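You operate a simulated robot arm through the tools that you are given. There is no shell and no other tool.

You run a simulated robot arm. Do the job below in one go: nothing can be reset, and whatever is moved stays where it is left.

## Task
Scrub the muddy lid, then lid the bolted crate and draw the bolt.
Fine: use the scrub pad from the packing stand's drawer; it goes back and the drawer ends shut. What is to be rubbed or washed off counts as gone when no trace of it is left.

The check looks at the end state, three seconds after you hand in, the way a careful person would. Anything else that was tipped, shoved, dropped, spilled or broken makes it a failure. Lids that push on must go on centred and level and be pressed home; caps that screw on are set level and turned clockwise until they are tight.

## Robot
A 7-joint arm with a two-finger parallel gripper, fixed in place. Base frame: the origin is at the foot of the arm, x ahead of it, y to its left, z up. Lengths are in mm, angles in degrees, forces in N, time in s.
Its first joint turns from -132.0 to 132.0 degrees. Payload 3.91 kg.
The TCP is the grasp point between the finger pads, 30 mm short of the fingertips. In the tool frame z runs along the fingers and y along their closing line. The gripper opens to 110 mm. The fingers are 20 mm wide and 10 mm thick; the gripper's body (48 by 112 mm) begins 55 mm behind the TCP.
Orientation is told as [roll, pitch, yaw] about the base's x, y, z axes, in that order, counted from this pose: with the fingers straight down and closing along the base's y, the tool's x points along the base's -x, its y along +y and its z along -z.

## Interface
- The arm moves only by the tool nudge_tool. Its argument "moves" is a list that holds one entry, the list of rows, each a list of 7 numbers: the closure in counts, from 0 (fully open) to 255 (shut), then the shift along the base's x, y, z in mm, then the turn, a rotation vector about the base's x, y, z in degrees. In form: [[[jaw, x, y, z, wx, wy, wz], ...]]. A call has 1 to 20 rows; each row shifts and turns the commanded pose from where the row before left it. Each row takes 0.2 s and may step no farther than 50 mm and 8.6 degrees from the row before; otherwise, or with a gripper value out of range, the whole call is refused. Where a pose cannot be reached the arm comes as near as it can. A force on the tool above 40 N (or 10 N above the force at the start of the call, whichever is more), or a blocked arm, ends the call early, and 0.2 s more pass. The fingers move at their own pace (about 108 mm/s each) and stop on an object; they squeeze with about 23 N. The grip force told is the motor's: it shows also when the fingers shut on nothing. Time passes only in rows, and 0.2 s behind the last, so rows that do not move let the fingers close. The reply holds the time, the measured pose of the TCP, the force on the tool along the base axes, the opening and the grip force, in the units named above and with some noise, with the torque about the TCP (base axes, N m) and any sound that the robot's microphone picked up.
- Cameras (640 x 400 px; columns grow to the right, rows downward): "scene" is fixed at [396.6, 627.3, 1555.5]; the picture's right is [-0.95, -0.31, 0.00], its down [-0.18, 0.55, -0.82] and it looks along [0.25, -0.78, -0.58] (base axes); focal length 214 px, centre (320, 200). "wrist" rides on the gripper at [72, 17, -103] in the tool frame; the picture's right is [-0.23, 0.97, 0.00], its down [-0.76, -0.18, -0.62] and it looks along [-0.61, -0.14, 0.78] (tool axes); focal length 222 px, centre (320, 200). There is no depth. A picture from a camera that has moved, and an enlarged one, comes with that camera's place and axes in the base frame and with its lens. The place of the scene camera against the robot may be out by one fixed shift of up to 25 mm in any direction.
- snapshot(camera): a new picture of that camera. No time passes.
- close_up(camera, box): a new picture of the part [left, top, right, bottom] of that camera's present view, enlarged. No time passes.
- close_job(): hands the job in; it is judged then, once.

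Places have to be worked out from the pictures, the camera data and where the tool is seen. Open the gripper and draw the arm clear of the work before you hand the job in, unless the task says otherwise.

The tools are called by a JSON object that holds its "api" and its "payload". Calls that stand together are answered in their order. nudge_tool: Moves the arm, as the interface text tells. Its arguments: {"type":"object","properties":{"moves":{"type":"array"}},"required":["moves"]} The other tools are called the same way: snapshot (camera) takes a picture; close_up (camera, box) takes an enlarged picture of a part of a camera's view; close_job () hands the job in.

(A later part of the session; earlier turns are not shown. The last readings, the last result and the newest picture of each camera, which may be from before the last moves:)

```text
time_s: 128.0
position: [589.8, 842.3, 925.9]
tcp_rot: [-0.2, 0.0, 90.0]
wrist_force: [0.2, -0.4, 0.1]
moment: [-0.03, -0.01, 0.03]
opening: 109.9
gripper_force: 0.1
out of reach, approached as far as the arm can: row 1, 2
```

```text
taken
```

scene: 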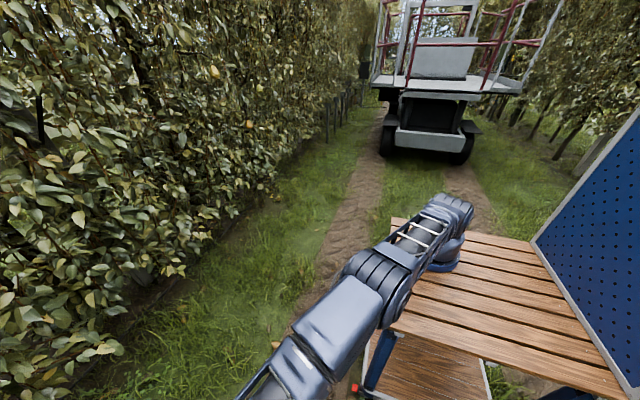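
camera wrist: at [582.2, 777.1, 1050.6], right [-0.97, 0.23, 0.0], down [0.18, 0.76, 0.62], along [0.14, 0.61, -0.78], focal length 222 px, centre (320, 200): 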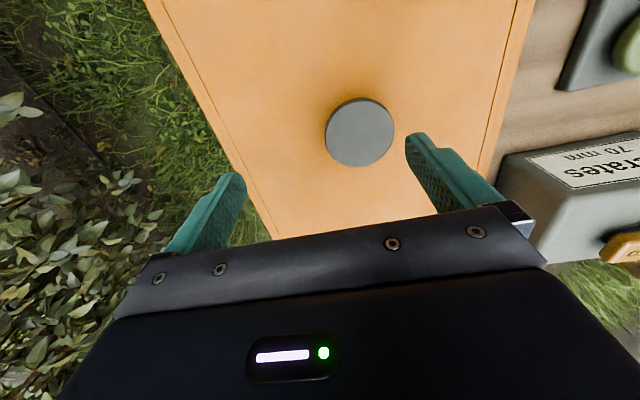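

It freed up: now at (590, 842). I look at the arm's posture before retracting further, to be sure the elbow bends upward and nothing gets hit.

{"api": "close_up", "payload": {"camera": "scene", "box": [220, 170, 520, 400]}}

{"api": "nudge_tool", "payload": {"moves": [[[0, -3, -6, 0, 0, 0, 0], [0, -3, -6, 0, 0, 0, 0], [0, -3, -6, 0, 0, 0, 0], [0, 0, 0, 0, 0, 0, 0]]]}}

{"api": "close_up", "payload": {"camera": "scene", "box": [220, 170, 520, 400]}}

```text
1.74 times, centred on (370, 285) of scene
camera zoom: at [396.6, 627.3, 1555.5], right [-0.95, -0.31, 0.0], down [-0.18, 0.55, -0.82], along [0.25, -0.78, -0.58], focal length 373 px, centre (233, 52)
```

zoom: 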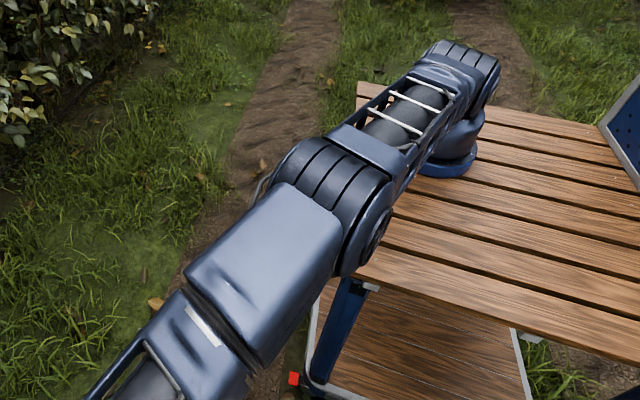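

```text
time_s: 129.0
position: [580.2, 824.7, 926.1]
tcp_rot: [-0.1, 0.0, 90.0]
wrist_force: [-0.2, -0.4, 0.4]
moment: [0.0, -0.02, 0.03]
opening: 109.6
gripper_force: 0.0
```

```text
1.74 times, centred on (370, 285) of scene
camera zoom: at [396.6, 627.3, 1555.5], right [-0.95, -0.31, 0.0], down [-0.18, 0.55, -0.82], along [0.25, -0.78, -0.58], focal length 373 px, centre (233, 52)
```

zoom: 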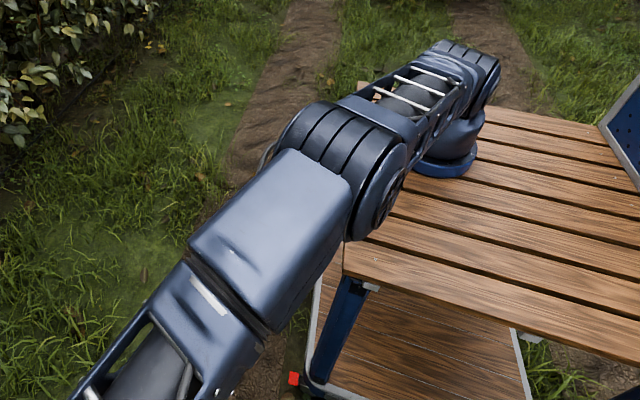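

The elbow rises as it retracts — a healthy posture. I re-approach the knob gently with small steps, staying within reach.

{"api": "nudge_tool", "payload": {"moves": [[[0, -4, 6, -8, 0, 0, 0], [0, -4, 8, -8, 0, 0, 0], [0, -4, 8, -8, 0, 0, 0], [0, -3, 8, -8, 0, 0, 0], [0, -1.5, 8, -8, 0, 0, 0], [0, 0, 3, -5, 0, 0, 0], [0, 0, 0, 0, 0, 0, 0]]]}}

```text
time_s: 130.6
position: [564.9, 865.5, 882.1]
tcp_rot: [-0.1, 0.0, 90.0]
wrist_force: [0.2, -1.0, -0.2]
moment: [-0.01, 0.03, 0.0]
opening: 110.0
gripper_force: 0.0
```

Good: (565, 865.5, 882) with no limit message. I descend the last 34 mm.

{"api": "nudge_tool", "payload": {"moves": [[[0, -0.6, 0.8, -12, 0, 0, 0], [0, -0.5, 0.7, -12, 0, 0, 0], [0, 0, 0, -7, 0, 0, 0], [0, 0, 0, -3, 0, 0, 0], [0, 0, 0, 0, 0, 0, 0]]]}}

{"api": "close_up", "payload": {"camera": "wrist", "box": [200, 90, 460, 240]}}

```text
time_s: 131.8
position: [562.6, 865.6, 845.6]
tcp_rot: [-0.1, 0.0, 90.0]
wrist_force: [-0.1, -0.3, 1.0]
moment: [-0.03, -0.02, -0.02]
opening: 110.2
gripper_force: 0.1
```

```text
2.46 times, centred on (330, 165) of wrist
camera zoom: at [546.1, 793.9, 949.9], right [-0.97, 0.23, 0.0], down [0.18, 0.76, 0.62], along [0.14, 0.61, -0.78], focal length 547 px, centre (295, 286)
```

zoom: 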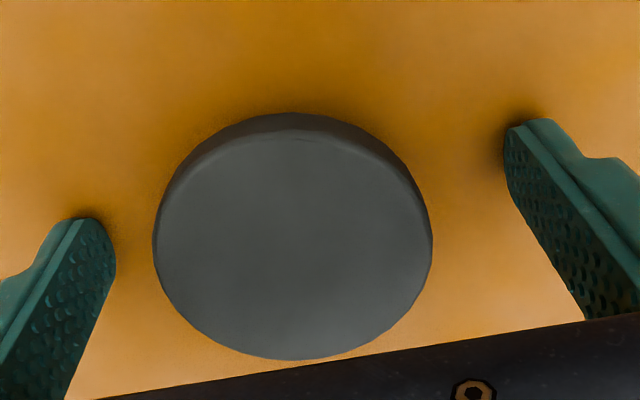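

Centred on the knob within ~1 mm. I raise 1.5 mm so the tips clear the lid and close the gripper.

{"api": "nudge_tool", "payload": {"moves": [[[0, 0.6, 0.5, 1.5, 0, 0, 0], [255, 0, 0, 0, 0, 0, 0], [255, 0, 0, 0, 0, 0, 0], [255, 0, 0, 0, 0, 0, 0], [255, 0, 0, 0, 0, 0, 0]]]}}

{"api": "close_up", "payload": {"camera": "wrist", "box": [200, 90, 460, 240]}}

```text
time_s: 133.0
position: [563.7, 867.2, 848.3]
tcp_rot: [-0.1, 0.1, 90.1]
wrist_force: [-0.3, -0.3, 0.6]
moment: [-0.06, 0.09, 0.06]
opening: 67.7
gripper_force: 23.1
```

```text
2.46 times, centred on (330, 165) of wrist
camera zoom: at [546.9, 794.3, 951.8], right [-0.97, 0.23, 0.0], down [0.18, 0.76, 0.62], along [0.14, 0.61, -0.78], focal length 547 px, centre (295, 286)
```

zoom: 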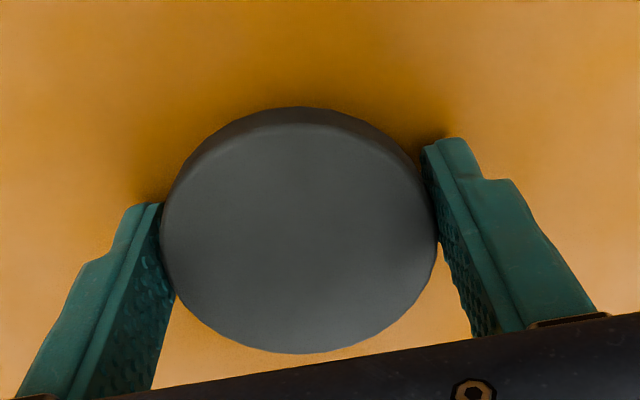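

The knob is gripped at (563.7, 867.2, 848.3). I lift a few millimetres and check the load and levelness.

{"api": "nudge_tool", "payload": {"moves": [[[255, 0, 0, 4, 0, 0, 0], [255, 0, 0, 5, 0, 0, 0], [255, 0, 0, 6, 0, 0, 0], [255, 0, 0, 0, 0, 0, 0], [255, 0, 0, 0, 0, 0, 0]]]}}

{"api": "snapshot", "payload": {"camera": "wrist"}}

```text
time_s: 134.2
position: [564.2, 866.6, 862.2]
tcp_rot: [-0.1, 0.0, 90.0]
wrist_force: [0.0, -0.3, -3.4]
moment: [-0.02, -0.01, 0.01]
opening: 67.4
gripper_force: 23.1
```

```text
taken
camera wrist: at [547.0, 794.7, 966.2], right [-0.97, 0.23, 0.0], down [0.18, 0.76, 0.62], along [0.14, 0.61, -0.78], focal length 222 px, centre (320, 200)
```

wrist: 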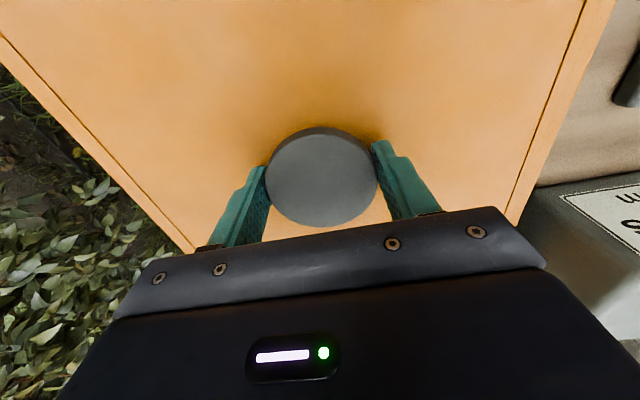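

The lid lifted level, weighing about 3.4 N. I move inward and up in gentle steps to clear the surroundings and the crate height.

{"api": "nudge_tool", "payload": {"moves": [[[255, -4, -10, 12, 0, 0, 0], [255, -4, -10, 12, 0, 0, 0], [255, -4, -10, 12, 0, 0, 0], [255, -4, -10, 12, 0, 0, 0], [255, -6, -10, 14, 0, 0, 0], [255, -6, -10, 14, 0, 0, 0], [255, -6, -10, 14, 0, 0, 0], [255, -6, -10, 14, 0, 0, 0], [255, -10, -3, 16, 0, 0, 0], [255, -12, 0, 16, 0, 0, 0], [255, -12, 0, 16, 0, 0, 0], [255, -12, 0, 16, 0, 0, 0], [255, 0, 0, 0, 0, 0, 0]]]}}

{"api": "snapshot", "payload": {"camera": "wrist"}}

{"api": "snapshot", "payload": {"camera": "scene"}}

```text
time_s: 137.0
position: [477.0, 783.5, 1031.2]
tcp_rot: [-0.1, 0.1, 90.0]
wrist_force: [-0.1, 0.2, -2.9]
moment: [0.03, -0.01, 0.0]
opening: 67.5
gripper_force: 22.9
```

```text
taken
camera wrist: at [460.6, 711.2, 1135.4], right [-0.97, 0.23, 0.0], down [0.18, 0.76, 0.62], along [0.14, 0.61, -0.78], focal length 222 px, centre (320, 200)
```

wrist: 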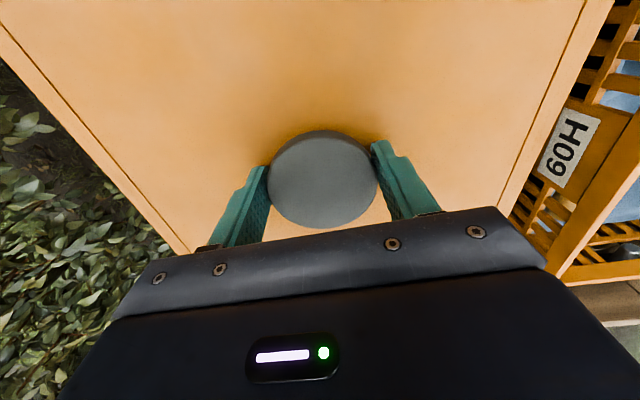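

```text
taken
```

scene: 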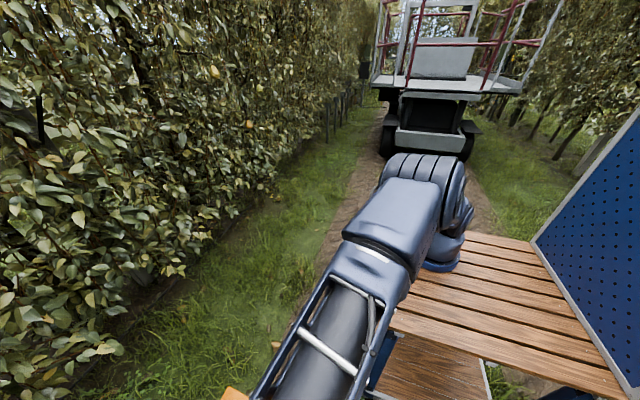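

Lid is level and steady, underside ~33 mm above the crate rim height. I carry it over to the crate centre (TCP target ≈ (49.8, 895.6)).

{"api": "nudge_tool", "payload": {"moves": [[[255, -15, 3, 2, 0, 0, 0], [255, -24, 6, 2, 0, 0, 0], [255, -24, 6, 0, 0, 0, 0], [255, -24, 6, 0, 0, 0, 0], [255, -24, 6, 0, 0, 0, 0], [255, -24, 6, 0, 0, 0, 0], [255, -24, 6, 0, 0, 0, 0], [255, -24, 6, 0, 0, 0, 0], [255, -24, 6, 0, 0, 0, 0], [255, -24, 6, 0, 0, 0, 0], [255, -24, 6, 0, 0, 0, 0], [255, -24, 6, 0, 0, 0, 0], [255, -24, 6, 0, 0, 0, 0], [255, -24, 6, 0, 0, 0, 0], [255, -24, 6, 0, 0, 0, 0], [255, -24, 7, 0, 0, 0, 0], [255, -24, 7, 0, 0, 0, 0], [255, -20, 7, 0, 0, 0, 0], [255, 0, 0, 0, 0, 0, 0]]]}}

{"api": "snapshot", "payload": {"camera": "wrist"}}

```text
time_s: 141.0
position: [58.2, 890.8, 1035.9]
tcp_rot: [0.0, 0.1, 90.0]
wrist_force: [-0.4, 0.1, -3.5]
moment: [-0.02, 0.01, 0.0]
opening: 67.6
gripper_force: 22.7
```

```text
taken
camera wrist: at [41.8, 818.9, 1138.7], right [-0.97, 0.23, 0.0], down [0.18, 0.76, 0.62], along [0.14, 0.61, -0.78], focal length 222 px, centre (320, 200)
```

wrist: 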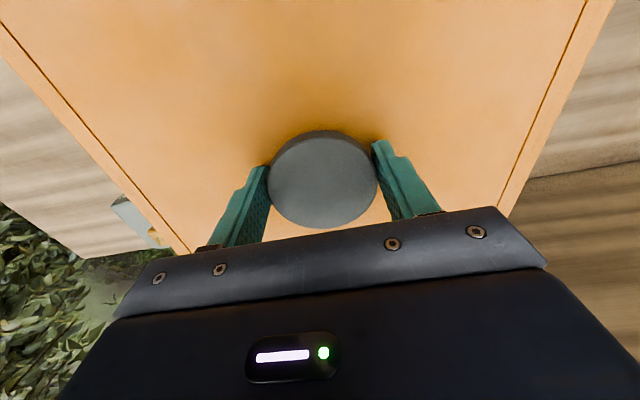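

Now at (58.2, 890.8). I correct by (−8.1, +4.6) to the computed centre and take readings.

{"api": "nudge_tool", "payload": {"moves": [[[255, -4, 2.3, 0, 0, 0, 0], [255, -4.1, 2.3, 0, 0, 0, 0], [255, 0, 0, 0, 0, 0, 0], [255, 0, 0, 0, 0, 0, 0]]]}}

{"api": "nudge_tool", "payload": {"moves": [[[255, 0, 0, 0, 0, 0, 0]]]}}

{"api": "nudge_tool", "payload": {"moves": [[[255, 0, 0, 0, 0, 0, 0]]]}}

{"api": "nudge_tool", "payload": {"moves": [[[255, 0, 0, 0, 0, 0, 0]]]}}

```text
time_s: 142.0
position: [51.7, 896.2, 1034.4]
tcp_rot: [-0.1, 0.0, 90.1]
wrist_force: [-0.7, 0.3, -2.1]
moment: [-0.02, 0.0, 0.01]
opening: 67.5
gripper_force: 22.8
```

```text
time_s: 142.4
position: [51.0, 895.2, 1035.1]
tcp_rot: [-0.1, 0.1, 90.0]
wrist_force: [-0.1, 0.2, -2.8]
moment: [0.0, 0.02, -0.01]
opening: 67.3
gripper_force: 23.0
```

```text
time_s: 142.8
position: [51.0, 895.7, 1034.8]
tcp_rot: [-0.1, 0.1, 90.1]
wrist_force: [-0.4, 0.0, -3.2]
moment: [-0.05, 0.03, 0.02]
opening: 67.4
gripper_force: 23.1
```

```text
time_s: 143.2
position: [50.9, 896.0, 1035.6]
tcp_rot: [-0.1, 0.0, 90.0]
wrist_force: [0.3, 0.1, -2.6]
moment: [0.02, -0.04, 0.03]
opening: 67.2
gripper_force: 22.5
```

Average (51.1, 895.8). I trim (−1, −0.4) and lower toward the rim, then in small steps with force checks.

{"api": "nudge_tool", "payload": {"moves": [[[255, -1, -0.4, -7, 0, 0, 0], [255, 0, 0, -7, 0, 0, 0], [255, 0, 0, -6, 0, 0, 0], [255, 0, 0, -4, 0, 0, 0], [255, 0, 0, 0, 0, 0, 0]]]}}

{"api": "nudge_tool", "payload": {"moves": [[[255, 0, 0, -2, 0, 0, 0], [255, 0, 0, -2, 0, 0, 0], [255, 0, 0, 0, 0, 0, 0]]]}}

```text
time_s: 144.4
position: [49.5, 895.6, 1011.4]
tcp_rot: [-0.1, -0.1, 90.0]
wrist_force: [-0.3, 0.7, -2.5]
moment: [-0.03, 0.0, -0.02]
opening: 67.4
gripper_force: 23.6
```

```text
time_s: 145.2
position: [49.7, 895.7, 1008.6]
tcp_rot: [0.0, 0.0, 90.0]
wrist_force: [0.6, 0.0, -0.9]
moment: [-0.14, 0.26, 0.06]
opening: 67.6
gripper_force: 22.8
```

First contact signs at z≈1008.6 (load easing, small moment). I lower another 2 mm and read.

{"api": "nudge_tool", "payload": {"moves": [[[255, 0, 0, -1, 0, 0, 0], [255, 0, 0, -1, 0, 0, 0], [255, 0, 0, 0, 0, 0, 0]]]}}

{"api": "nudge_tool", "payload": {"moves": [[[255, 0, 0, -1, 0, 0, 0], [255, 0, 0, -1, 0, 0, 0], [255, 0, 0, 0, 0, 0, 0]]]}}

```text
time_s: 146.0
position: [50.2, 896.4, 1005.3]
tcp_rot: [-0.1, -0.1, 89.9]
wrist_force: [0.5, 0.7, 0.8]
moment: [0.22, 0.44, -0.1]
opening: 67.1
gripper_force: 22.9
```

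```text
time_s: 146.8
position: [49.5, 895.9, 1005.3]
tcp_rot: [-0.1, 0.0, 90.2]
wrist_force: [-1.6, -2.1, 12.7]
moment: [-0.22, 0.26, 0.25]
opening: 66.9
gripper_force: 23.6
```

Evenly supported at 12.7 N (moments small), so the lid sits on the rim all round. Now I press down step by step and watch for it to seat home.

{"api": "nudge_tool", "payload": {"moves": [[[255, 0, 0, -1, 0, 0, 0], [255, 0, 0, -1, 0, 0, 0], [255, 0, 0, 0, 0, 0, 0]]]}}

```text
time_s: 147.6
position: [49.3, 896.0, 1003.8]
tcp_rot: [-0.1, -0.2, 90.0]
wrist_force: [0.2, 7.0, 37.6]
moment: [0.25, 0.59, 0.24]
opening: 67.2
gripper_force: 23.0
```

Pressed to 38 N. I release the knob, rise, and look at the lid–crate interface from the −y side.

{"api": "nudge_tool", "payload": {"moves": [[[255, 0, 0, 2, 0, 0, 0], [0, 0, 0, 0, 0, 0, 0], [0, 0, 0, 0, 0, 0, 0], [0, 0, 0, 10, 0, 0, 0], [0, 0, -5, 30, 0, 0, 0], [0, 0, -30, 25, 0, 0, 0], [0, 0, -40, 10, 0, 0, 0], [0, 0, -45, 0, 0, 0, 0], [0, 0, -45, 0, 0, 0, 0], [0, 0, -45, 0, 0, 0, 0], [0, 0, -45, 0, 0, 0, 0], [0, 0, 0, 0, 0, 0, 0]]]}}

{"api": "snapshot", "payload": {"camera": "wrist"}}

```text
time_s: 150.2
position: [51.4, 639.0, 1080.4]
tcp_rot: [0.0, 0.0, 90.0]
wrist_force: [0.0, -0.8, -0.2]
moment: [0.03, 0.02, 0.03]
opening: 109.8
gripper_force: 0.1
```

```text
taken
camera wrist: at [34.7, 566.9, 1183.1], right [-0.97, 0.23, 0.0], down [0.18, 0.76, 0.62], along [0.14, 0.61, -0.78], focal length 222 px, centre (320, 200)
```

wrist: 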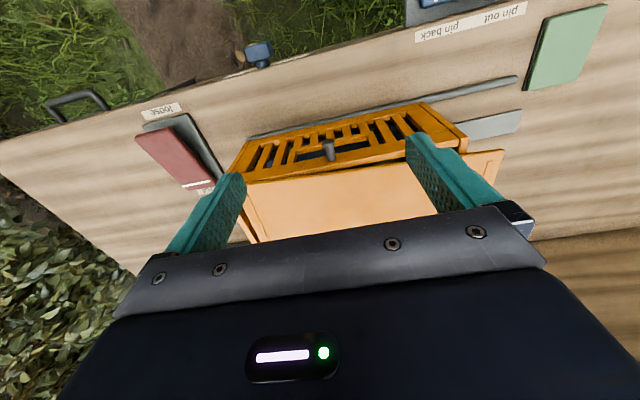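

The lid's edge looks different from the crate's outline at the right; I zoom in on it.

{"api": "close_up", "payload": {"camera": "wrist", "box": [210, 85, 530, 260]}}

{"api": "close_up", "payload": {"camera": "wrist", "box": [420, 90, 520, 170]}}

{"api": "close_up", "payload": {"camera": "wrist", "box": [210, 150, 310, 250]}}

```text
2.00 times, centred on (370, 172) of wrist
camera zoom: at [34.7, 566.9, 1183.1], right [-0.97, 0.23, 0.0], down [0.18, 0.76, 0.62], along [0.14, 0.61, -0.78], focal length 444 px, centre (220, 255)
```

zoom: 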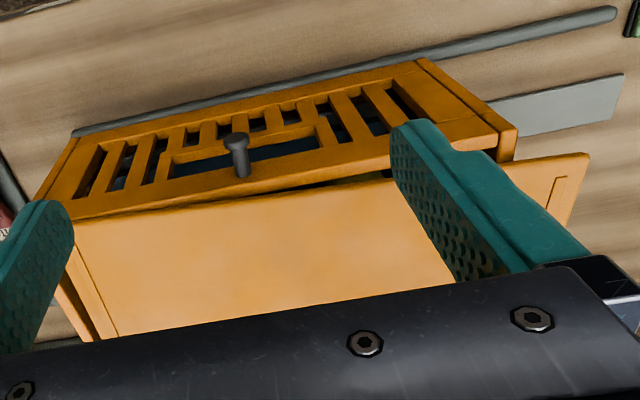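

```text
5.00 times, centred on (470, 130) of wrist
camera zoom: at [34.7, 566.9, 1183.1], right [-0.97, 0.23, 0.0], down [0.18, 0.76, 0.62], along [0.14, 0.61, -0.78], focal length 1111 px, centre (-430, 550)
```

zoom: 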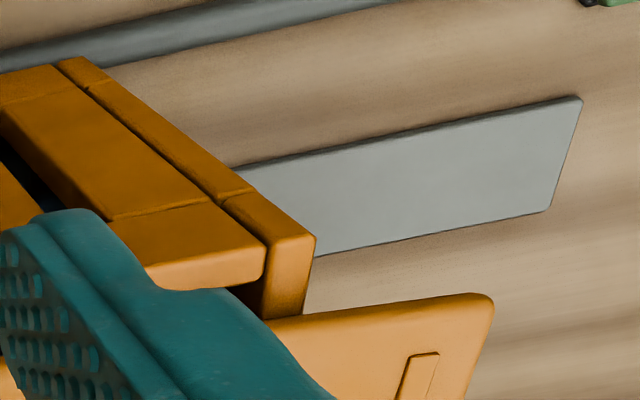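

```text
4.00 times, centred on (260, 200) of wrist
camera zoom: at [34.7, 566.9, 1183.1], right [-0.97, 0.23, 0.0], down [0.18, 0.76, 0.62], along [0.14, 0.61, -0.78], focal length 888 px, centre (560, 200)
```

zoom: 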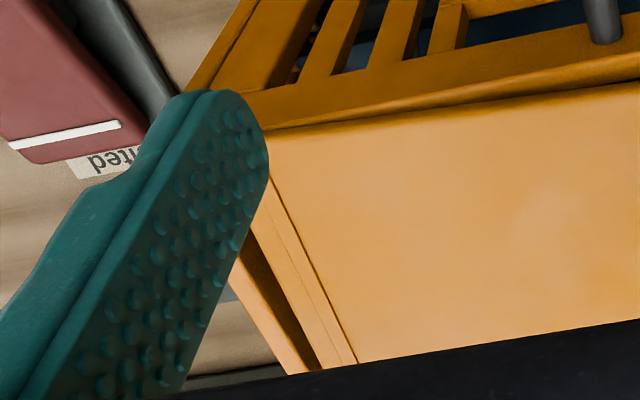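

The lid is not seated: its +x side has dropped inside the wall line while the −x side stands proud — it shifted toward −x. I move for a better look from above before correcting it.

{"api": "nudge_tool", "payload": {"moves": [[[255, 0, 30, 35, 0, 0, 0], [255, 0, 35, 35, 0, 0, 0], [255, 0, 40, 10, 0, 0, 0], [255, 0, 40, 0, 0, 0, 0], [255, 0, 0, 0, 0, 0, 0]]]}}

{"api": "snapshot", "payload": {"camera": "wrist"}}

```text
time_s: 151.4
position: [52.3, 787.7, 1158.9]
tcp_rot: [-0.1, 0.0, 90.0]
wrist_force: [0.0, 0.2, 0.3]
moment: [0.04, 0.01, -0.02]
opening: 0.2
gripper_force: 22.6
```

```text
taken
camera wrist: at [36.3, 714.2, 1261.9], right [-0.97, 0.23, 0.0], down [0.18, 0.76, 0.62], along [0.14, 0.61, -0.78], focal length 222 px, centre (320, 200)
```

wrist: 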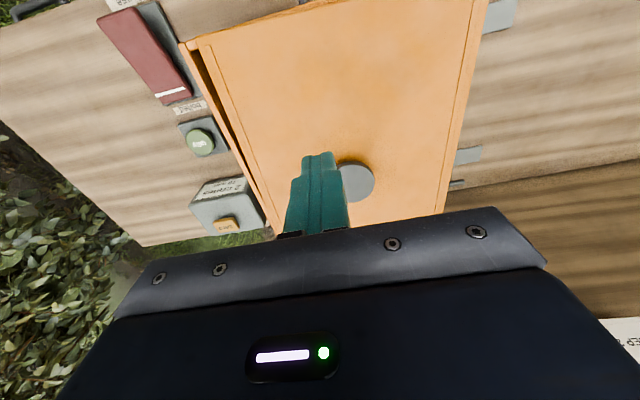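

The lid's centre is now at x≈26 (should be ≈50) and it is tilted. I view it from a low angle at the −y side to understand how it sits before re-gripping.

{"api": "nudge_tool", "payload": {"moves": [[[255, 0, -45, 0, 0, 0, 0], [255, 0, -45, 0, 0, 0, 0], [255, 0, -45, -10, 0, 0, 0], [255, 0, -42, -25, 0, 0, 0], [255, 0, -35, -35, 7.5, 0, 0], [255, 0, -30, -35, 7.5, 0, 0], [255, 0, -20, -30, 7.5, 0, 0], [255, 0, -10, -25, 7.5, 0, 0], [255, 0, 0, 0, 0, 0, 0]]]}}

{"api": "snapshot", "payload": {"camera": "wrist"}}

{"api": "close_up", "payload": {"camera": "wrist", "box": [160, 80, 480, 260]}}

```text
time_s: 153.4
position: [46.9, 513.8, 998.0]
tcp_rot: [-0.1, -29.9, 90.0]
wrist_force: [-1.1, -0.5, 0.0]
moment: [0.0, -0.07, -0.05]
opening: 0.1
gripper_force: 22.8
```

```text
taken
camera wrist: at [30.7, 399.3, 1051.3], right [-0.97, 0.2, 0.11], down [0.18, 0.35, 0.92], along [0.14, 0.92, -0.37], focal length 222 px, centre (320, 200)
```

wrist: 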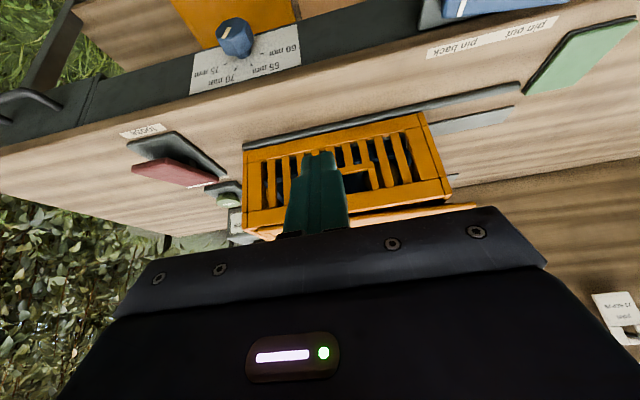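

```text
2.00 times, centred on (320, 170) of wrist
camera zoom: at [30.7, 399.3, 1051.3], right [-0.97, 0.2, 0.11], down [0.18, 0.35, 0.92], along [0.14, 0.92, -0.37], focal length 444 px, centre (320, 260)
```

zoom: 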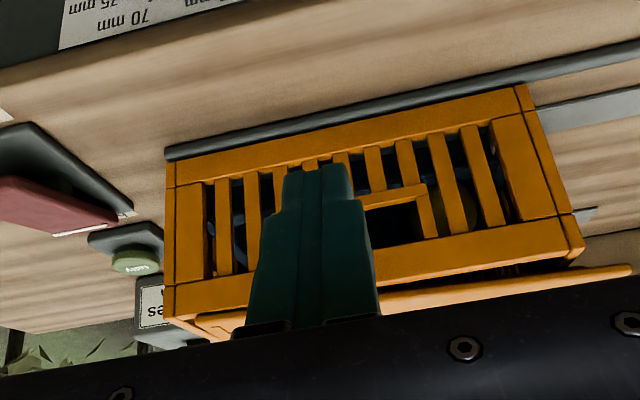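

The lid's −x side stands above the rim and the +x side is down inside. I zoom into the raised edge to see the lid's underside shape.

{"api": "close_up", "payload": {"camera": "wrist", "box": [340, 170, 490, 240]}}

{"api": "close_up", "payload": {"camera": "wrist", "box": [220, 170, 320, 245]}}

```text
4.27 times, centred on (415, 205) of wrist
camera zoom: at [30.7, 399.3, 1051.3], right [-0.97, 0.2, 0.11], down [0.18, 0.35, 0.92], along [0.14, 0.92, -0.37], focal length 948 px, centre (-85, 179)
```

zoom: 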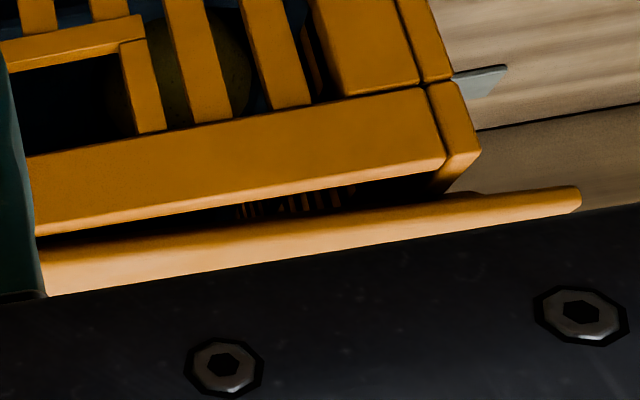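

```text
5.33 times, centred on (270, 208) of wrist
camera zoom: at [30.7, 399.3, 1051.3], right [-0.97, 0.2, 0.11], down [0.18, 0.35, 0.92], along [0.14, 0.92, -0.37], focal length 1185 px, centre (587, 160)
```

zoom: 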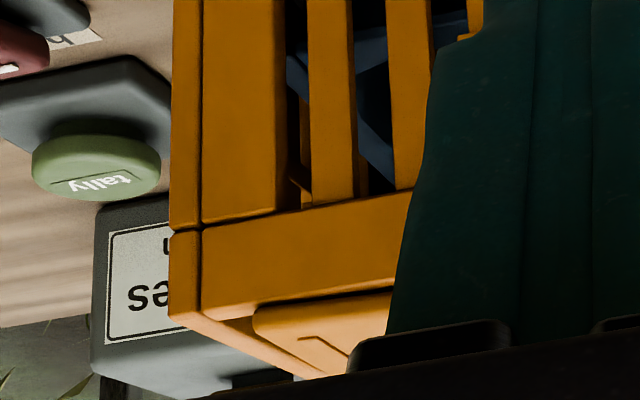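

From two views the lid now lies about at (26, 905), tilted ~3° with its −x side up. I return above the knob, untilting the tool, and will match the tilt to re-grip it cleanly.

{"api": "nudge_tool", "payload": {"moves": [[[0, 0, 0, 30, -7.5, 0, 0], [0, 0, 10, 35, -7.5, 0, 0], [0, 0, 20, 35, -7.5, 0, 0], [0, -3, 40, 0, -7.4, 0, 0], [0, -3, 45, 0, 0, 0, 0], [0, -3, 45, 0, 0, 0, 0], [0, -3, 45, 0, 0, 0, 0], [0, -3, 45, 0, 0, 0, 0], [0, -3, 45, 0, 0, 0, 0], [0, -3, 45, 0, 0, 0, 0], [0, 0, 20, -10, 0, 0, 0], [0, 0, 0, 0, 0, 0, 0]]]}}

{"api": "snapshot", "payload": {"camera": "wrist"}}

```text
time_s: 156.0
position: [29.9, 873.3, 1087.9]
tcp_rot: [-0.1, -0.1, 89.9]
wrist_force: [0.4, -0.2, -0.2]
moment: [0.02, 0.01, -0.01]
opening: 109.9
gripper_force: 0.1
```

```text
taken
camera wrist: at [12.5, 801.0, 1191.7], right [-0.97, 0.23, 0.0], down [0.18, 0.76, 0.62], along [0.14, 0.61, -0.78], focal length 222 px, centre (320, 200)
```

wrist: 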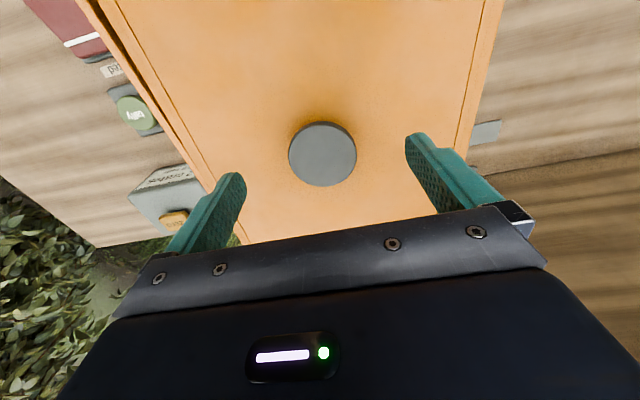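

Knob appears at about (34.5, 903). I zoom to refine, including both side edges.

{"api": "close_up", "payload": {"camera": "wrist", "box": [220, 70, 440, 230]}}

{"api": "close_up", "payload": {"camera": "wrist", "box": [60, 0, 220, 100]}}

{"api": "close_up", "payload": {"camera": "wrist", "box": [420, 0, 520, 100]}}

```text
2.50 times, centred on (330, 150) of wrist
camera zoom: at [12.5, 801.0, 1191.7], right [-0.97, 0.23, 0.0], down [0.18, 0.76, 0.62], along [0.14, 0.61, -0.78], focal length 555 px, centre (295, 325)
```

zoom: 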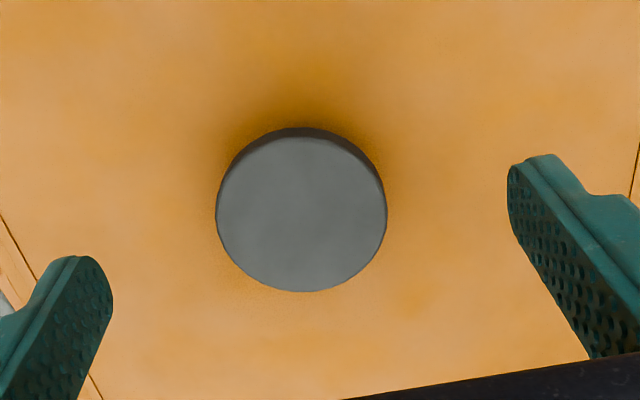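

```text
4.00 times, centred on (140, 50) of wrist
camera zoom: at [12.5, 801.0, 1191.7], right [-0.97, 0.23, 0.0], down [0.18, 0.76, 0.62], along [0.14, 0.61, -0.78], focal length 888 px, centre (1040, 800)
```

zoom: 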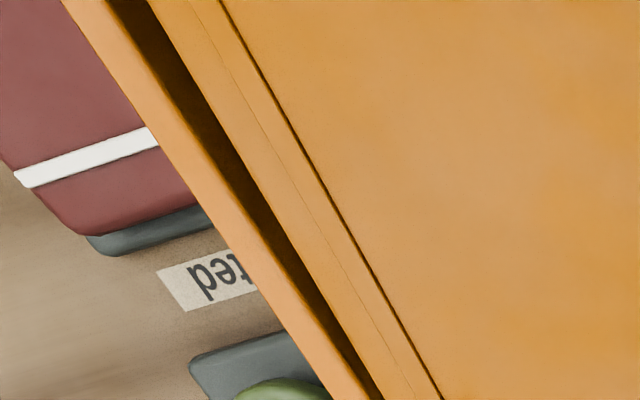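

```text
4.00 times, centred on (470, 50) of wrist
camera zoom: at [12.5, 801.0, 1191.7], right [-0.97, 0.23, 0.0], down [0.18, 0.76, 0.62], along [0.14, 0.61, -0.78], focal length 888 px, centre (-280, 800)
```

zoom: 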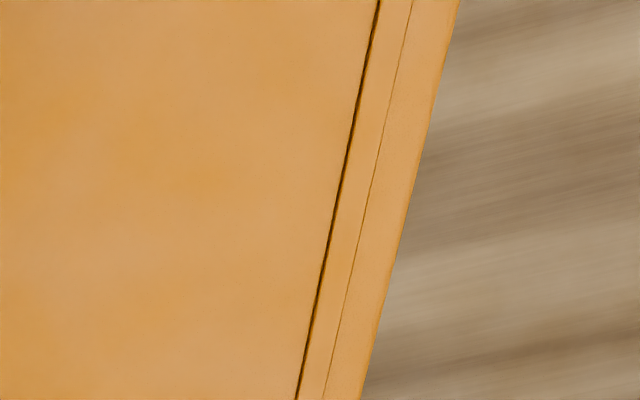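

Knob centre ≈ (34.1, 903.9, 988); the lid is also yawed about −3°. I move above it, tilt the tool 3.2° to match, and check before descending.

{"api": "nudge_tool", "payload": {"moves": [[[0, 2, 10, -12, 0, 0, 0], [0, 2, 10, -12, 0, 0, 0], [0, 1.5, 10, -12, 0, 1.6, 0], [0, 0, 0, -10, 0, 1.6, 0], [0, 0, 0, 0, 0, 0, 0]]]}}

{"api": "snapshot", "payload": {"camera": "wrist"}}

```text
time_s: 157.2
position: [33.1, 904.4, 1042.0]
tcp_rot: [3.1, -0.2, 90.0]
wrist_force: [-0.4, 0.0, -0.1]
moment: [0.0, 0.01, 0.01]
opening: 109.9
gripper_force: 0.1
```

```text
taken
camera wrist: at [22.9, 831.4, 1146.0], right [-0.97, 0.23, 0.05], down [0.21, 0.76, 0.61], along [0.1, 0.61, -0.79], focal length 222 px, centre (320, 200)
```

wrist: 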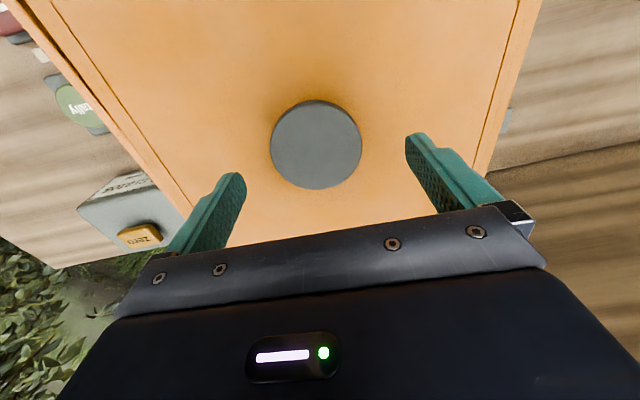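

The knob shows in the same place in the tool frame as before the first grasp. I trim y −3 and descend about 40 mm along the tilted axis, slowly at the end.

{"api": "nudge_tool", "payload": {"moves": [[[0, -0.7, -1.5, -12, 0, 0, 0], [0, -0.7, -1.5, -12, 0, 0, 0], [0, -0.5, 0, -9, 0, 0, 0], [0, -0.3, 0, -5, 0, 0, 0], [0, 0, 0, -2, 0, 0, 0], [0, 0, 0, 0, 0, 0, 0]]]}}

{"api": "close_up", "payload": {"camera": "wrist", "box": [200, 90, 460, 240]}}

```text
time_s: 158.6
position: [32.5, 901.1, 1002.3]
tcp_rot: [3.0, 0.0, 90.0]
wrist_force: [0.0, 1.0, 0.4]
moment: [0.02, 0.0, 0.04]
opening: 110.0
gripper_force: 0.0
```

```text
2.46 times, centred on (330, 165) of wrist
camera zoom: at [20.9, 828.1, 1106.2], right [-0.97, 0.23, 0.05], down [0.21, 0.76, 0.61], along [0.1, 0.61, -0.79], focal length 547 px, centre (295, 286)
```

zoom: 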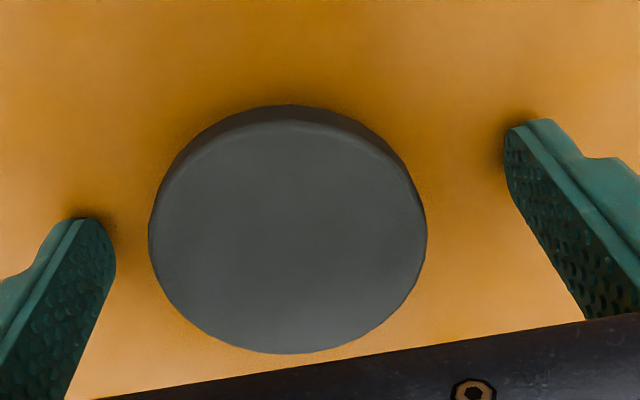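

Knob needs ~2 mm +x centring. I shift, raise 1.5 mm, and close gently.

{"api": "nudge_tool", "payload": {"moves": [[[0, 2.1, 0, 1.5, 0, 0, 0], [0, 0, 0, 0, 0, 0, 0], [120, 0, 0, 0, 0, 0, 0], [255, 0, 0, 0, 0, 0, 0], [255, 0, 0, 0, 0, 0, 0], [255, 0, 0, 0, 0, 0, 0]]]}}

{"api": "snapshot", "payload": {"camera": "wrist"}}

```text
time_s: 160.0
position: [34.1, 899.0, 1003.1]
tcp_rot: [3.2, -0.1, 90.0]
wrist_force: [1.5, -0.1, 1.0]
moment: [-0.04, -0.24, 0.11]
opening: 67.3
gripper_force: 23.1
```

```text
taken
camera wrist: at [23.2, 828.1, 1107.7], right [-0.97, 0.23, 0.05], down [0.21, 0.76, 0.61], along [0.1, 0.61, -0.79], focal length 222 px, centre (320, 200)
```

wrist: 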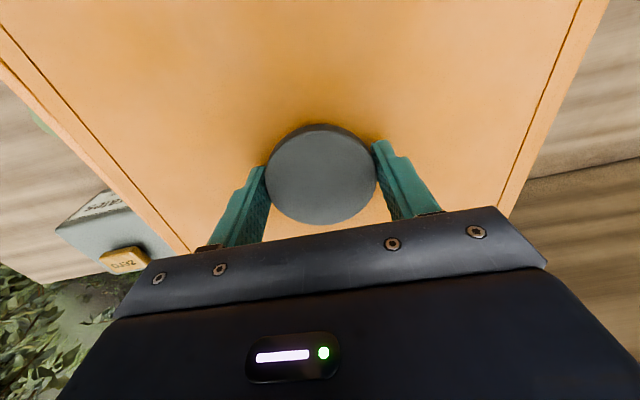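

Gripped at 67.3 mm. I lift slowly straight up to clear the crate, watching the forces.

{"api": "nudge_tool", "payload": {"moves": [[[255, 0, 0, 3, 0, 0, 0], [255, 0, 0, 5, 0, 0, 0], [255, 0, 0, 7, 0, 0, 0], [255, 0, 0, 10, 0, 0, 0], [255, 0, 0, 10, 0, 0, 0], [255, 0, 0, 0, 0, 0, 0], [255, 0, 0, 0, 0, 0, 0]]]}}

{"api": "snapshot", "payload": {"camera": "wrist"}}

```text
time_s: 161.6
position: [33.0, 900.6, 1037.7]
tcp_rot: [3.1, 0.0, 90.0]
wrist_force: [0.5, -0.1, -3.6]
moment: [-0.03, 0.02, 0.0]
opening: 67.5
gripper_force: 22.9
```

```text
taken
camera wrist: at [22.6, 828.7, 1143.0], right [-0.97, 0.23, 0.05], down [0.21, 0.76, 0.61], along [0.1, 0.61, -0.79], focal length 222 px, centre (320, 200)
```

wrist: 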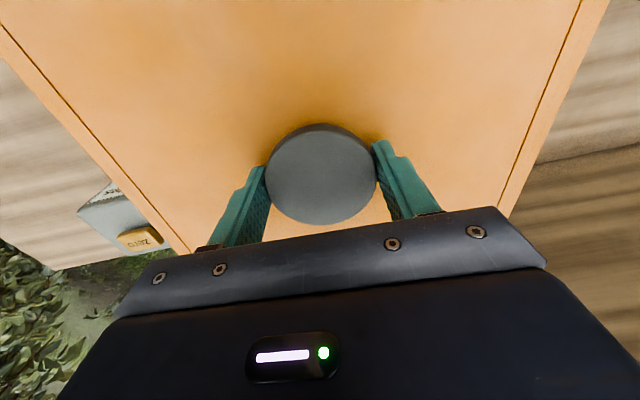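

The lid is held again (3.6 N). I zoom on its edges to determine its yaw relative to the tool.

{"api": "close_up", "payload": {"camera": "wrist", "box": [540, 0, 640, 80]}}

{"api": "close_up", "payload": {"camera": "wrist", "box": [470, 140, 570, 220]}}

{"api": "close_up", "payload": {"camera": "wrist", "box": [0, 0, 100, 80]}}

{"api": "close_up", "payload": {"camera": "wrist", "box": [120, 180, 220, 260]}}

```text
5.00 times, centred on (590, 40) of wrist
camera zoom: at [22.6, 828.7, 1143.0], right [-0.97, 0.23, 0.05], down [0.21, 0.76, 0.61], along [0.1, 0.61, -0.79], focal length 1111 px, centre (-1030, 1000)
```

zoom: 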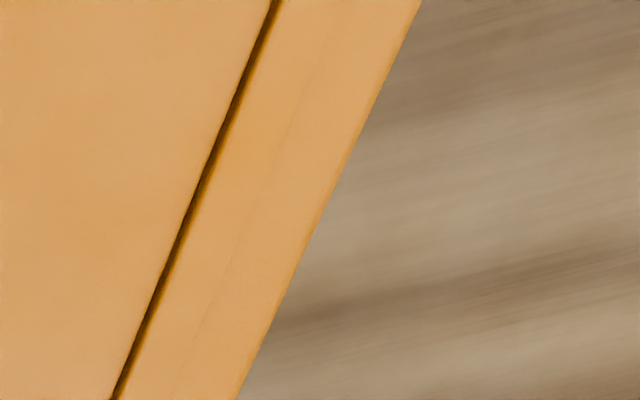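

```text
5.00 times, centred on (520, 180) of wrist
camera zoom: at [22.6, 828.7, 1143.0], right [-0.97, 0.23, 0.05], down [0.21, 0.76, 0.61], along [0.1, 0.61, -0.79], focal length 1111 px, centre (-680, 300)
```

zoom: 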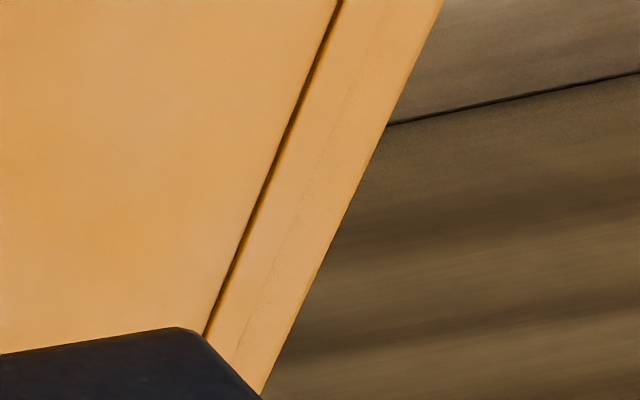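

```text
5.00 times, centred on (50, 40) of wrist
camera zoom: at [22.6, 828.7, 1143.0], right [-0.97, 0.23, 0.05], down [0.21, 0.76, 0.61], along [0.1, 0.61, -0.79], focal length 1111 px, centre (1670, 1000)
```

zoom: 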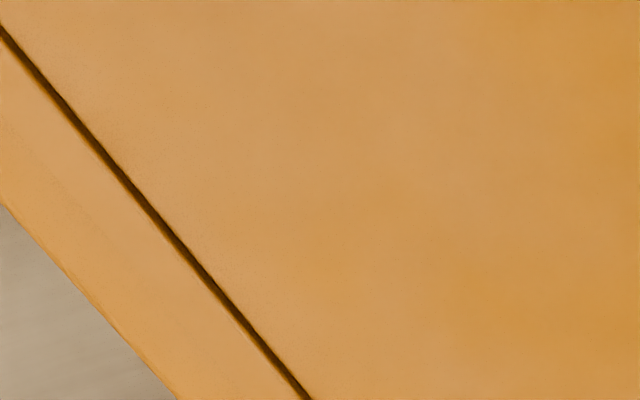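

```text
5.00 times, centred on (170, 220) of wrist
camera zoom: at [22.6, 828.7, 1143.0], right [-0.97, 0.23, 0.05], down [0.21, 0.76, 0.61], along [0.1, 0.61, -0.79], focal length 1111 px, centre (1070, 100)
```

zoom: 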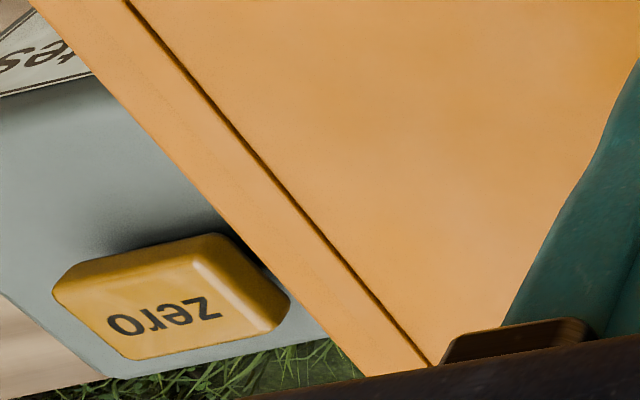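

Analysis in the tool frame: the lid is yawed −3.0° relative to the tool, and tilted about 1.4° about y. I correct the tool (yaw +3.0, tilt to level the lid) and re-measure.

{"api": "nudge_tool", "payload": {"moves": [[[255, 2, -1, 1, 0.25, -0.85, 1.5], [255, 2, -1, 1, 0.25, -0.85, 1.5], [255, 0, 0, 0, 0, 0, 0], [255, 0, 0, 0, 0, 0, 0]]]}}

{"api": "close_up", "payload": {"camera": "wrist", "box": [540, 0, 640, 80]}}

{"api": "close_up", "payload": {"camera": "wrist", "box": [0, 0, 100, 80]}}

{"api": "snapshot", "payload": {"camera": "wrist"}}

```text
time_s: 162.6
position: [37.2, 899.1, 1040.9]
tcp_rot: [1.3, -0.4, 93.1]
wrist_force: [0.6, 0.4, -2.6]
moment: [0.0, 0.01, 0.01]
opening: 67.3
gripper_force: 23.7
```

```text
5.00 times, centred on (590, 40) of wrist
camera zoom: at [27.1, 825.1, 1143.3], right [-0.98, 0.17, 0.03], down [0.15, 0.77, 0.63], along [0.09, 0.62, -0.78], focal length 1111 px, centre (-1030, 1000)
```

zoom: 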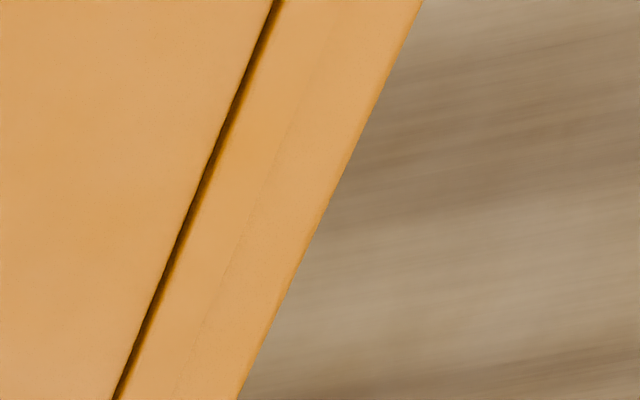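

```text
5.00 times, centred on (50, 40) of wrist
camera zoom: at [27.1, 825.1, 1143.3], right [-0.98, 0.17, 0.03], down [0.15, 0.77, 0.63], along [0.09, 0.62, -0.78], focal length 1111 px, centre (1670, 1000)
```

zoom: 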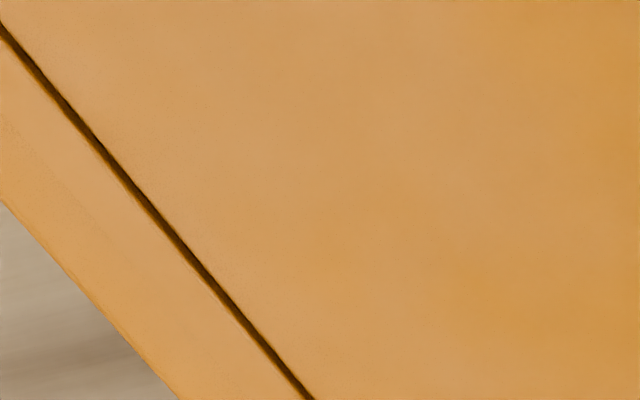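

```text
taken
camera wrist: at [27.1, 825.1, 1143.3], right [-0.98, 0.17, 0.03], down [0.15, 0.77, 0.63], along [0.09, 0.62, -0.78], focal length 222 px, centre (320, 200)
```

wrist: 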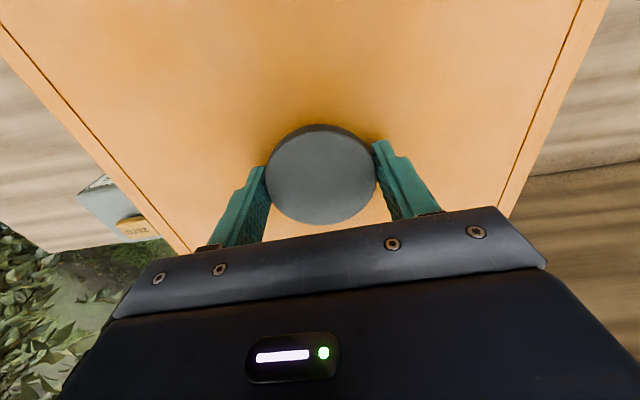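

Lid yaw and level are corrected. I take the same close-up of the knob as at the first grip to find the lid's offset along y within the fingers.

{"api": "close_up", "payload": {"camera": "wrist", "box": [200, 90, 460, 240]}}

```text
2.46 times, centred on (330, 165) of wrist
camera zoom: at [27.1, 825.1, 1143.3], right [-0.98, 0.17, 0.03], down [0.15, 0.77, 0.63], along [0.09, 0.62, -0.78], focal length 547 px, centre (295, 286)
```

zoom: 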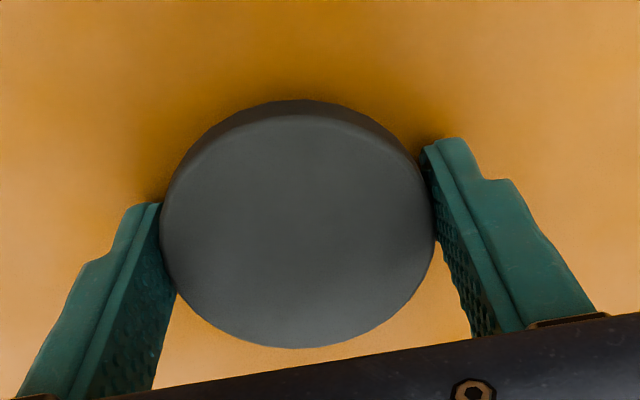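

Lid centre is ~0.8 mm to −y of the TCP now. The lid's underside rails (seen as seams near ±x edges) must drop just inside the 8 mm crate walls, so x must be exact; I shift to TCP ≈ (51.4, 897.0) and lower close to contact.

{"api": "nudge_tool", "payload": {"moves": [[[255, 7, -1, -5, 0, 0, 0], [255, 7.2, -1.1, -8, 0, 0, 0], [255, 0, 0, -8, 0, 0, 0], [255, 0, 0, 0, 0, 0, 0], [255, 0, 0, 0, 0, 0, 0]]]}}

{"api": "nudge_tool", "payload": {"moves": [[[255, 0, 0, 0, 0, 0, 0]]]}}

{"api": "nudge_tool", "payload": {"moves": [[[255, 0, 0, 0, 0, 0, 0]]]}}

```text
time_s: 163.8
position: [51.8, 897.7, 1019.2]
tcp_rot: [1.3, -0.4, 93.0]
wrist_force: [-0.8, 0.2, -2.8]
moment: [0.02, -0.02, 0.02]
opening: 67.6
gripper_force: 23.0
```

```text
time_s: 164.2
position: [51.8, 897.6, 1019.3]
tcp_rot: [1.4, -0.6, 93.0]
wrist_force: [0.6, -0.6, -2.7]
moment: [0.0, 0.0, -0.01]
opening: 67.3
gripper_force: 22.8
```

```text
time_s: 164.6
position: [53.1, 897.6, 1019.3]
tcp_rot: [1.4, -0.5, 93.0]
wrist_force: [0.1, 0.3, -3.3]
moment: [-0.02, 0.0, 0.03]
opening: 67.4
gripper_force: 23.0
```

Average (52.2, 897.6, 1019.3). I lower in small steps toward first contact.

{"api": "nudge_tool", "payload": {"moves": [[[255, 0, 0, -3, 0, 0, 0], [255, 0, 0, -3, 0, 0, 0], [255, 0, 0, -2, 0, 0, 0], [255, 0, 0, 0, 0, 0, 0]]]}}

{"api": "nudge_tool", "payload": {"moves": [[[255, 0, 0, -1, 0, 0, 0], [255, 0, 0, -1, 0, 0, 0], [255, 0, 0, 0, 0, 0, 0]]]}}

```text
time_s: 165.6
position: [53.1, 896.4, 1011.9]
tcp_rot: [1.4, -0.5, 93.1]
wrist_force: [0.3, -0.7, -3.4]
moment: [-0.01, 0.0, 0.01]
opening: 67.6
gripper_force: 23.5
```

```text
time_s: 166.4
position: [51.5, 897.6, 1009.0]
tcp_rot: [1.4, -0.5, 93.0]
wrist_force: [-0.6, -0.2, -3.1]
moment: [0.01, -0.02, -0.02]
opening: 67.4
gripper_force: 22.7
```

No contact yet at 1009. I continue in 1 mm steps.

{"api": "nudge_tool", "payload": {"moves": [[[255, 0, 0, -1, 0, 0, 0], [255, 0, 0, -1, 0, 0, 0], [255, 0, 0, 0, 0, 0, 0]]]}}

{"api": "nudge_tool", "payload": {"moves": [[[255, 0, 0, -1, 0, 0, 0], [255, 0, 0, -1, 0, 0, 0], [255, 0, 0, 0, 0, 0, 0]]]}}

```text
time_s: 167.2
position: [50.9, 896.7, 1007.8]
tcp_rot: [1.4, -0.5, 93.0]
wrist_force: [-0.1, 0.4, -3.7]
moment: [-0.01, 0.01, -0.01]
opening: 67.4
gripper_force: 23.5
```

```text
time_s: 168.0
position: [50.1, 897.0, 1007.9]
tcp_rot: [1.4, -0.6, 93.0]
wrist_force: [0.5, -0.3, -3.6]
moment: [0.03, 0.0, 0.02]
opening: 67.1
gripper_force: 22.5
```

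Still free (−3.6 N). I continue downward.

{"api": "nudge_tool", "payload": {"moves": [[[255, 0, 0, -1, 0, 0, 0], [255, 0, 0, -1, 0, 0, 0], [255, 0, 0, 0, 0, 0, 0]]]}}

{"api": "nudge_tool", "payload": {"moves": [[[255, 0, 0, -1, 0, 0, 0], [255, 0, 0, -1, 0, 0, 0], [255, 0, 0, 0, 0, 0, 0]]]}}

```text
time_s: 168.8
position: [50.8, 897.8, 1004.9]
tcp_rot: [1.4, -0.5, 93.0]
wrist_force: [-0.5, -0.9, -2.9]
moment: [-0.02, 0.01, -0.03]
opening: 67.5
gripper_force: 22.5
```

```text
time_s: 169.6
position: [52.7, 897.7, 1001.4]
tcp_rot: [1.4, -0.5, 93.0]
wrist_force: [0.4, -0.2, -2.9]
moment: [-0.07, -0.07, 0.02]
opening: 67.5
gripper_force: 22.9
```

Already lower than the earlier blocked height, so the rails are entering. I go on down.

{"api": "nudge_tool", "payload": {"moves": [[[255, 0, 0, -1, 0, 0, 0], [255, 0, 0, -1, 0, 0, 0], [255, 0, 0, 0, 0, 0, 0]]]}}

{"api": "nudge_tool", "payload": {"moves": [[[255, 0, 0, -1, 0, 0, 0], [255, 0, 0, -1, 0, 0, 0], [255, 0, 0, 0, 0, 0, 0]]]}}

```text
time_s: 170.4
position: [51.6, 897.2, 999.6]
tcp_rot: [1.4, -0.5, 92.9]
wrist_force: [-0.3, 0.9, -0.5]
moment: [-0.46, -0.28, -0.11]
opening: 67.4
gripper_force: 22.9
```

```text
time_s: 171.2
position: [52.1, 896.9, 999.0]
tcp_rot: [1.5, -0.6, 92.9]
wrist_force: [1.9, -2.6, 14.7]
moment: [0.0, -0.46, 0.34]
opening: 67.4
gripper_force: 22.9
```

Contact again at z≈999 — about 7 mm lower than the first try, now nearly even. I take a picture and press a little further.

{"api": "nudge_tool", "payload": {"moves": [[[255, 0, 0, -1, 0, 0, 0], [255, 0, 0, -0.5, 0, 0, 0], [255, 0, 0, 0, 0, 0, 0]]]}}

{"api": "snapshot", "payload": {"camera": "wrist"}}

```text
time_s: 172.0
position: [50.9, 897.2, 995.9]
tcp_rot: [1.4, -0.5, 93.0]
wrist_force: [-1.1, 0.4, 2.7]
moment: [-0.65, -0.39, 0.0]
opening: 67.7
gripper_force: 22.9
```

```text
taken
camera wrist: at [41.2, 822.4, 1099.5], right [-0.98, 0.18, 0.03], down [0.15, 0.77, 0.63], along [0.09, 0.62, -0.78], focal length 222 px, centre (320, 200)
```

wrist: 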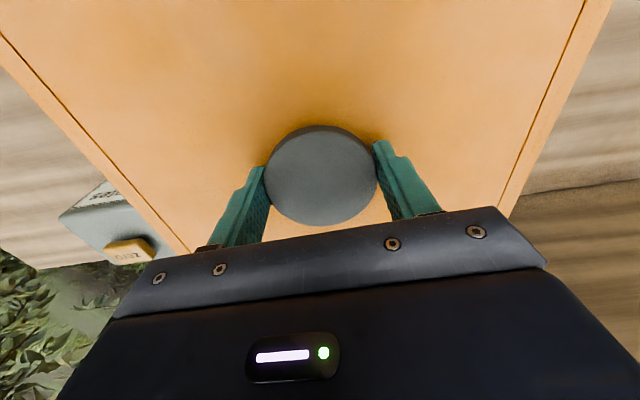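

It slipped further in (z 995.9, force dropped to 2.7 N). I keep pressing in small steps.

{"api": "nudge_tool", "payload": {"moves": [[[255, 0, 0, -1, 0, 0, 0], [255, 0, 0, -1, 0, 0, 0], [255, 0, 0, 0, 0, 0, 0]]]}}

{"api": "nudge_tool", "payload": {"moves": [[[255, 0, 0, -1, 0, 0, 0], [255, 0, 0, 0, 0, 0, 0]]]}}

```text
time_s: 172.8
position: [50.8, 896.7, 996.2]
tcp_rot: [1.3, -0.8, 93.1]
wrist_force: [-0.2, -0.1, 27.6]
moment: [0.03, 0.34, 0.14]
opening: 67.5
gripper_force: 23.0
```

```text
time_s: 173.6
position: [50.5, 895.2, 995.0]
tcp_rot: [1.4, -0.7, 93.0]
wrist_force: [1.1, -6.6, 6.5]
moment: [-0.42, 0.23, 0.1]
opening: 67.3
gripper_force: 22.9
stopped in row 2: the force on the tool passed its limit at 41 N (the readings are from after the stop); the commanded pose is now the measured one
```

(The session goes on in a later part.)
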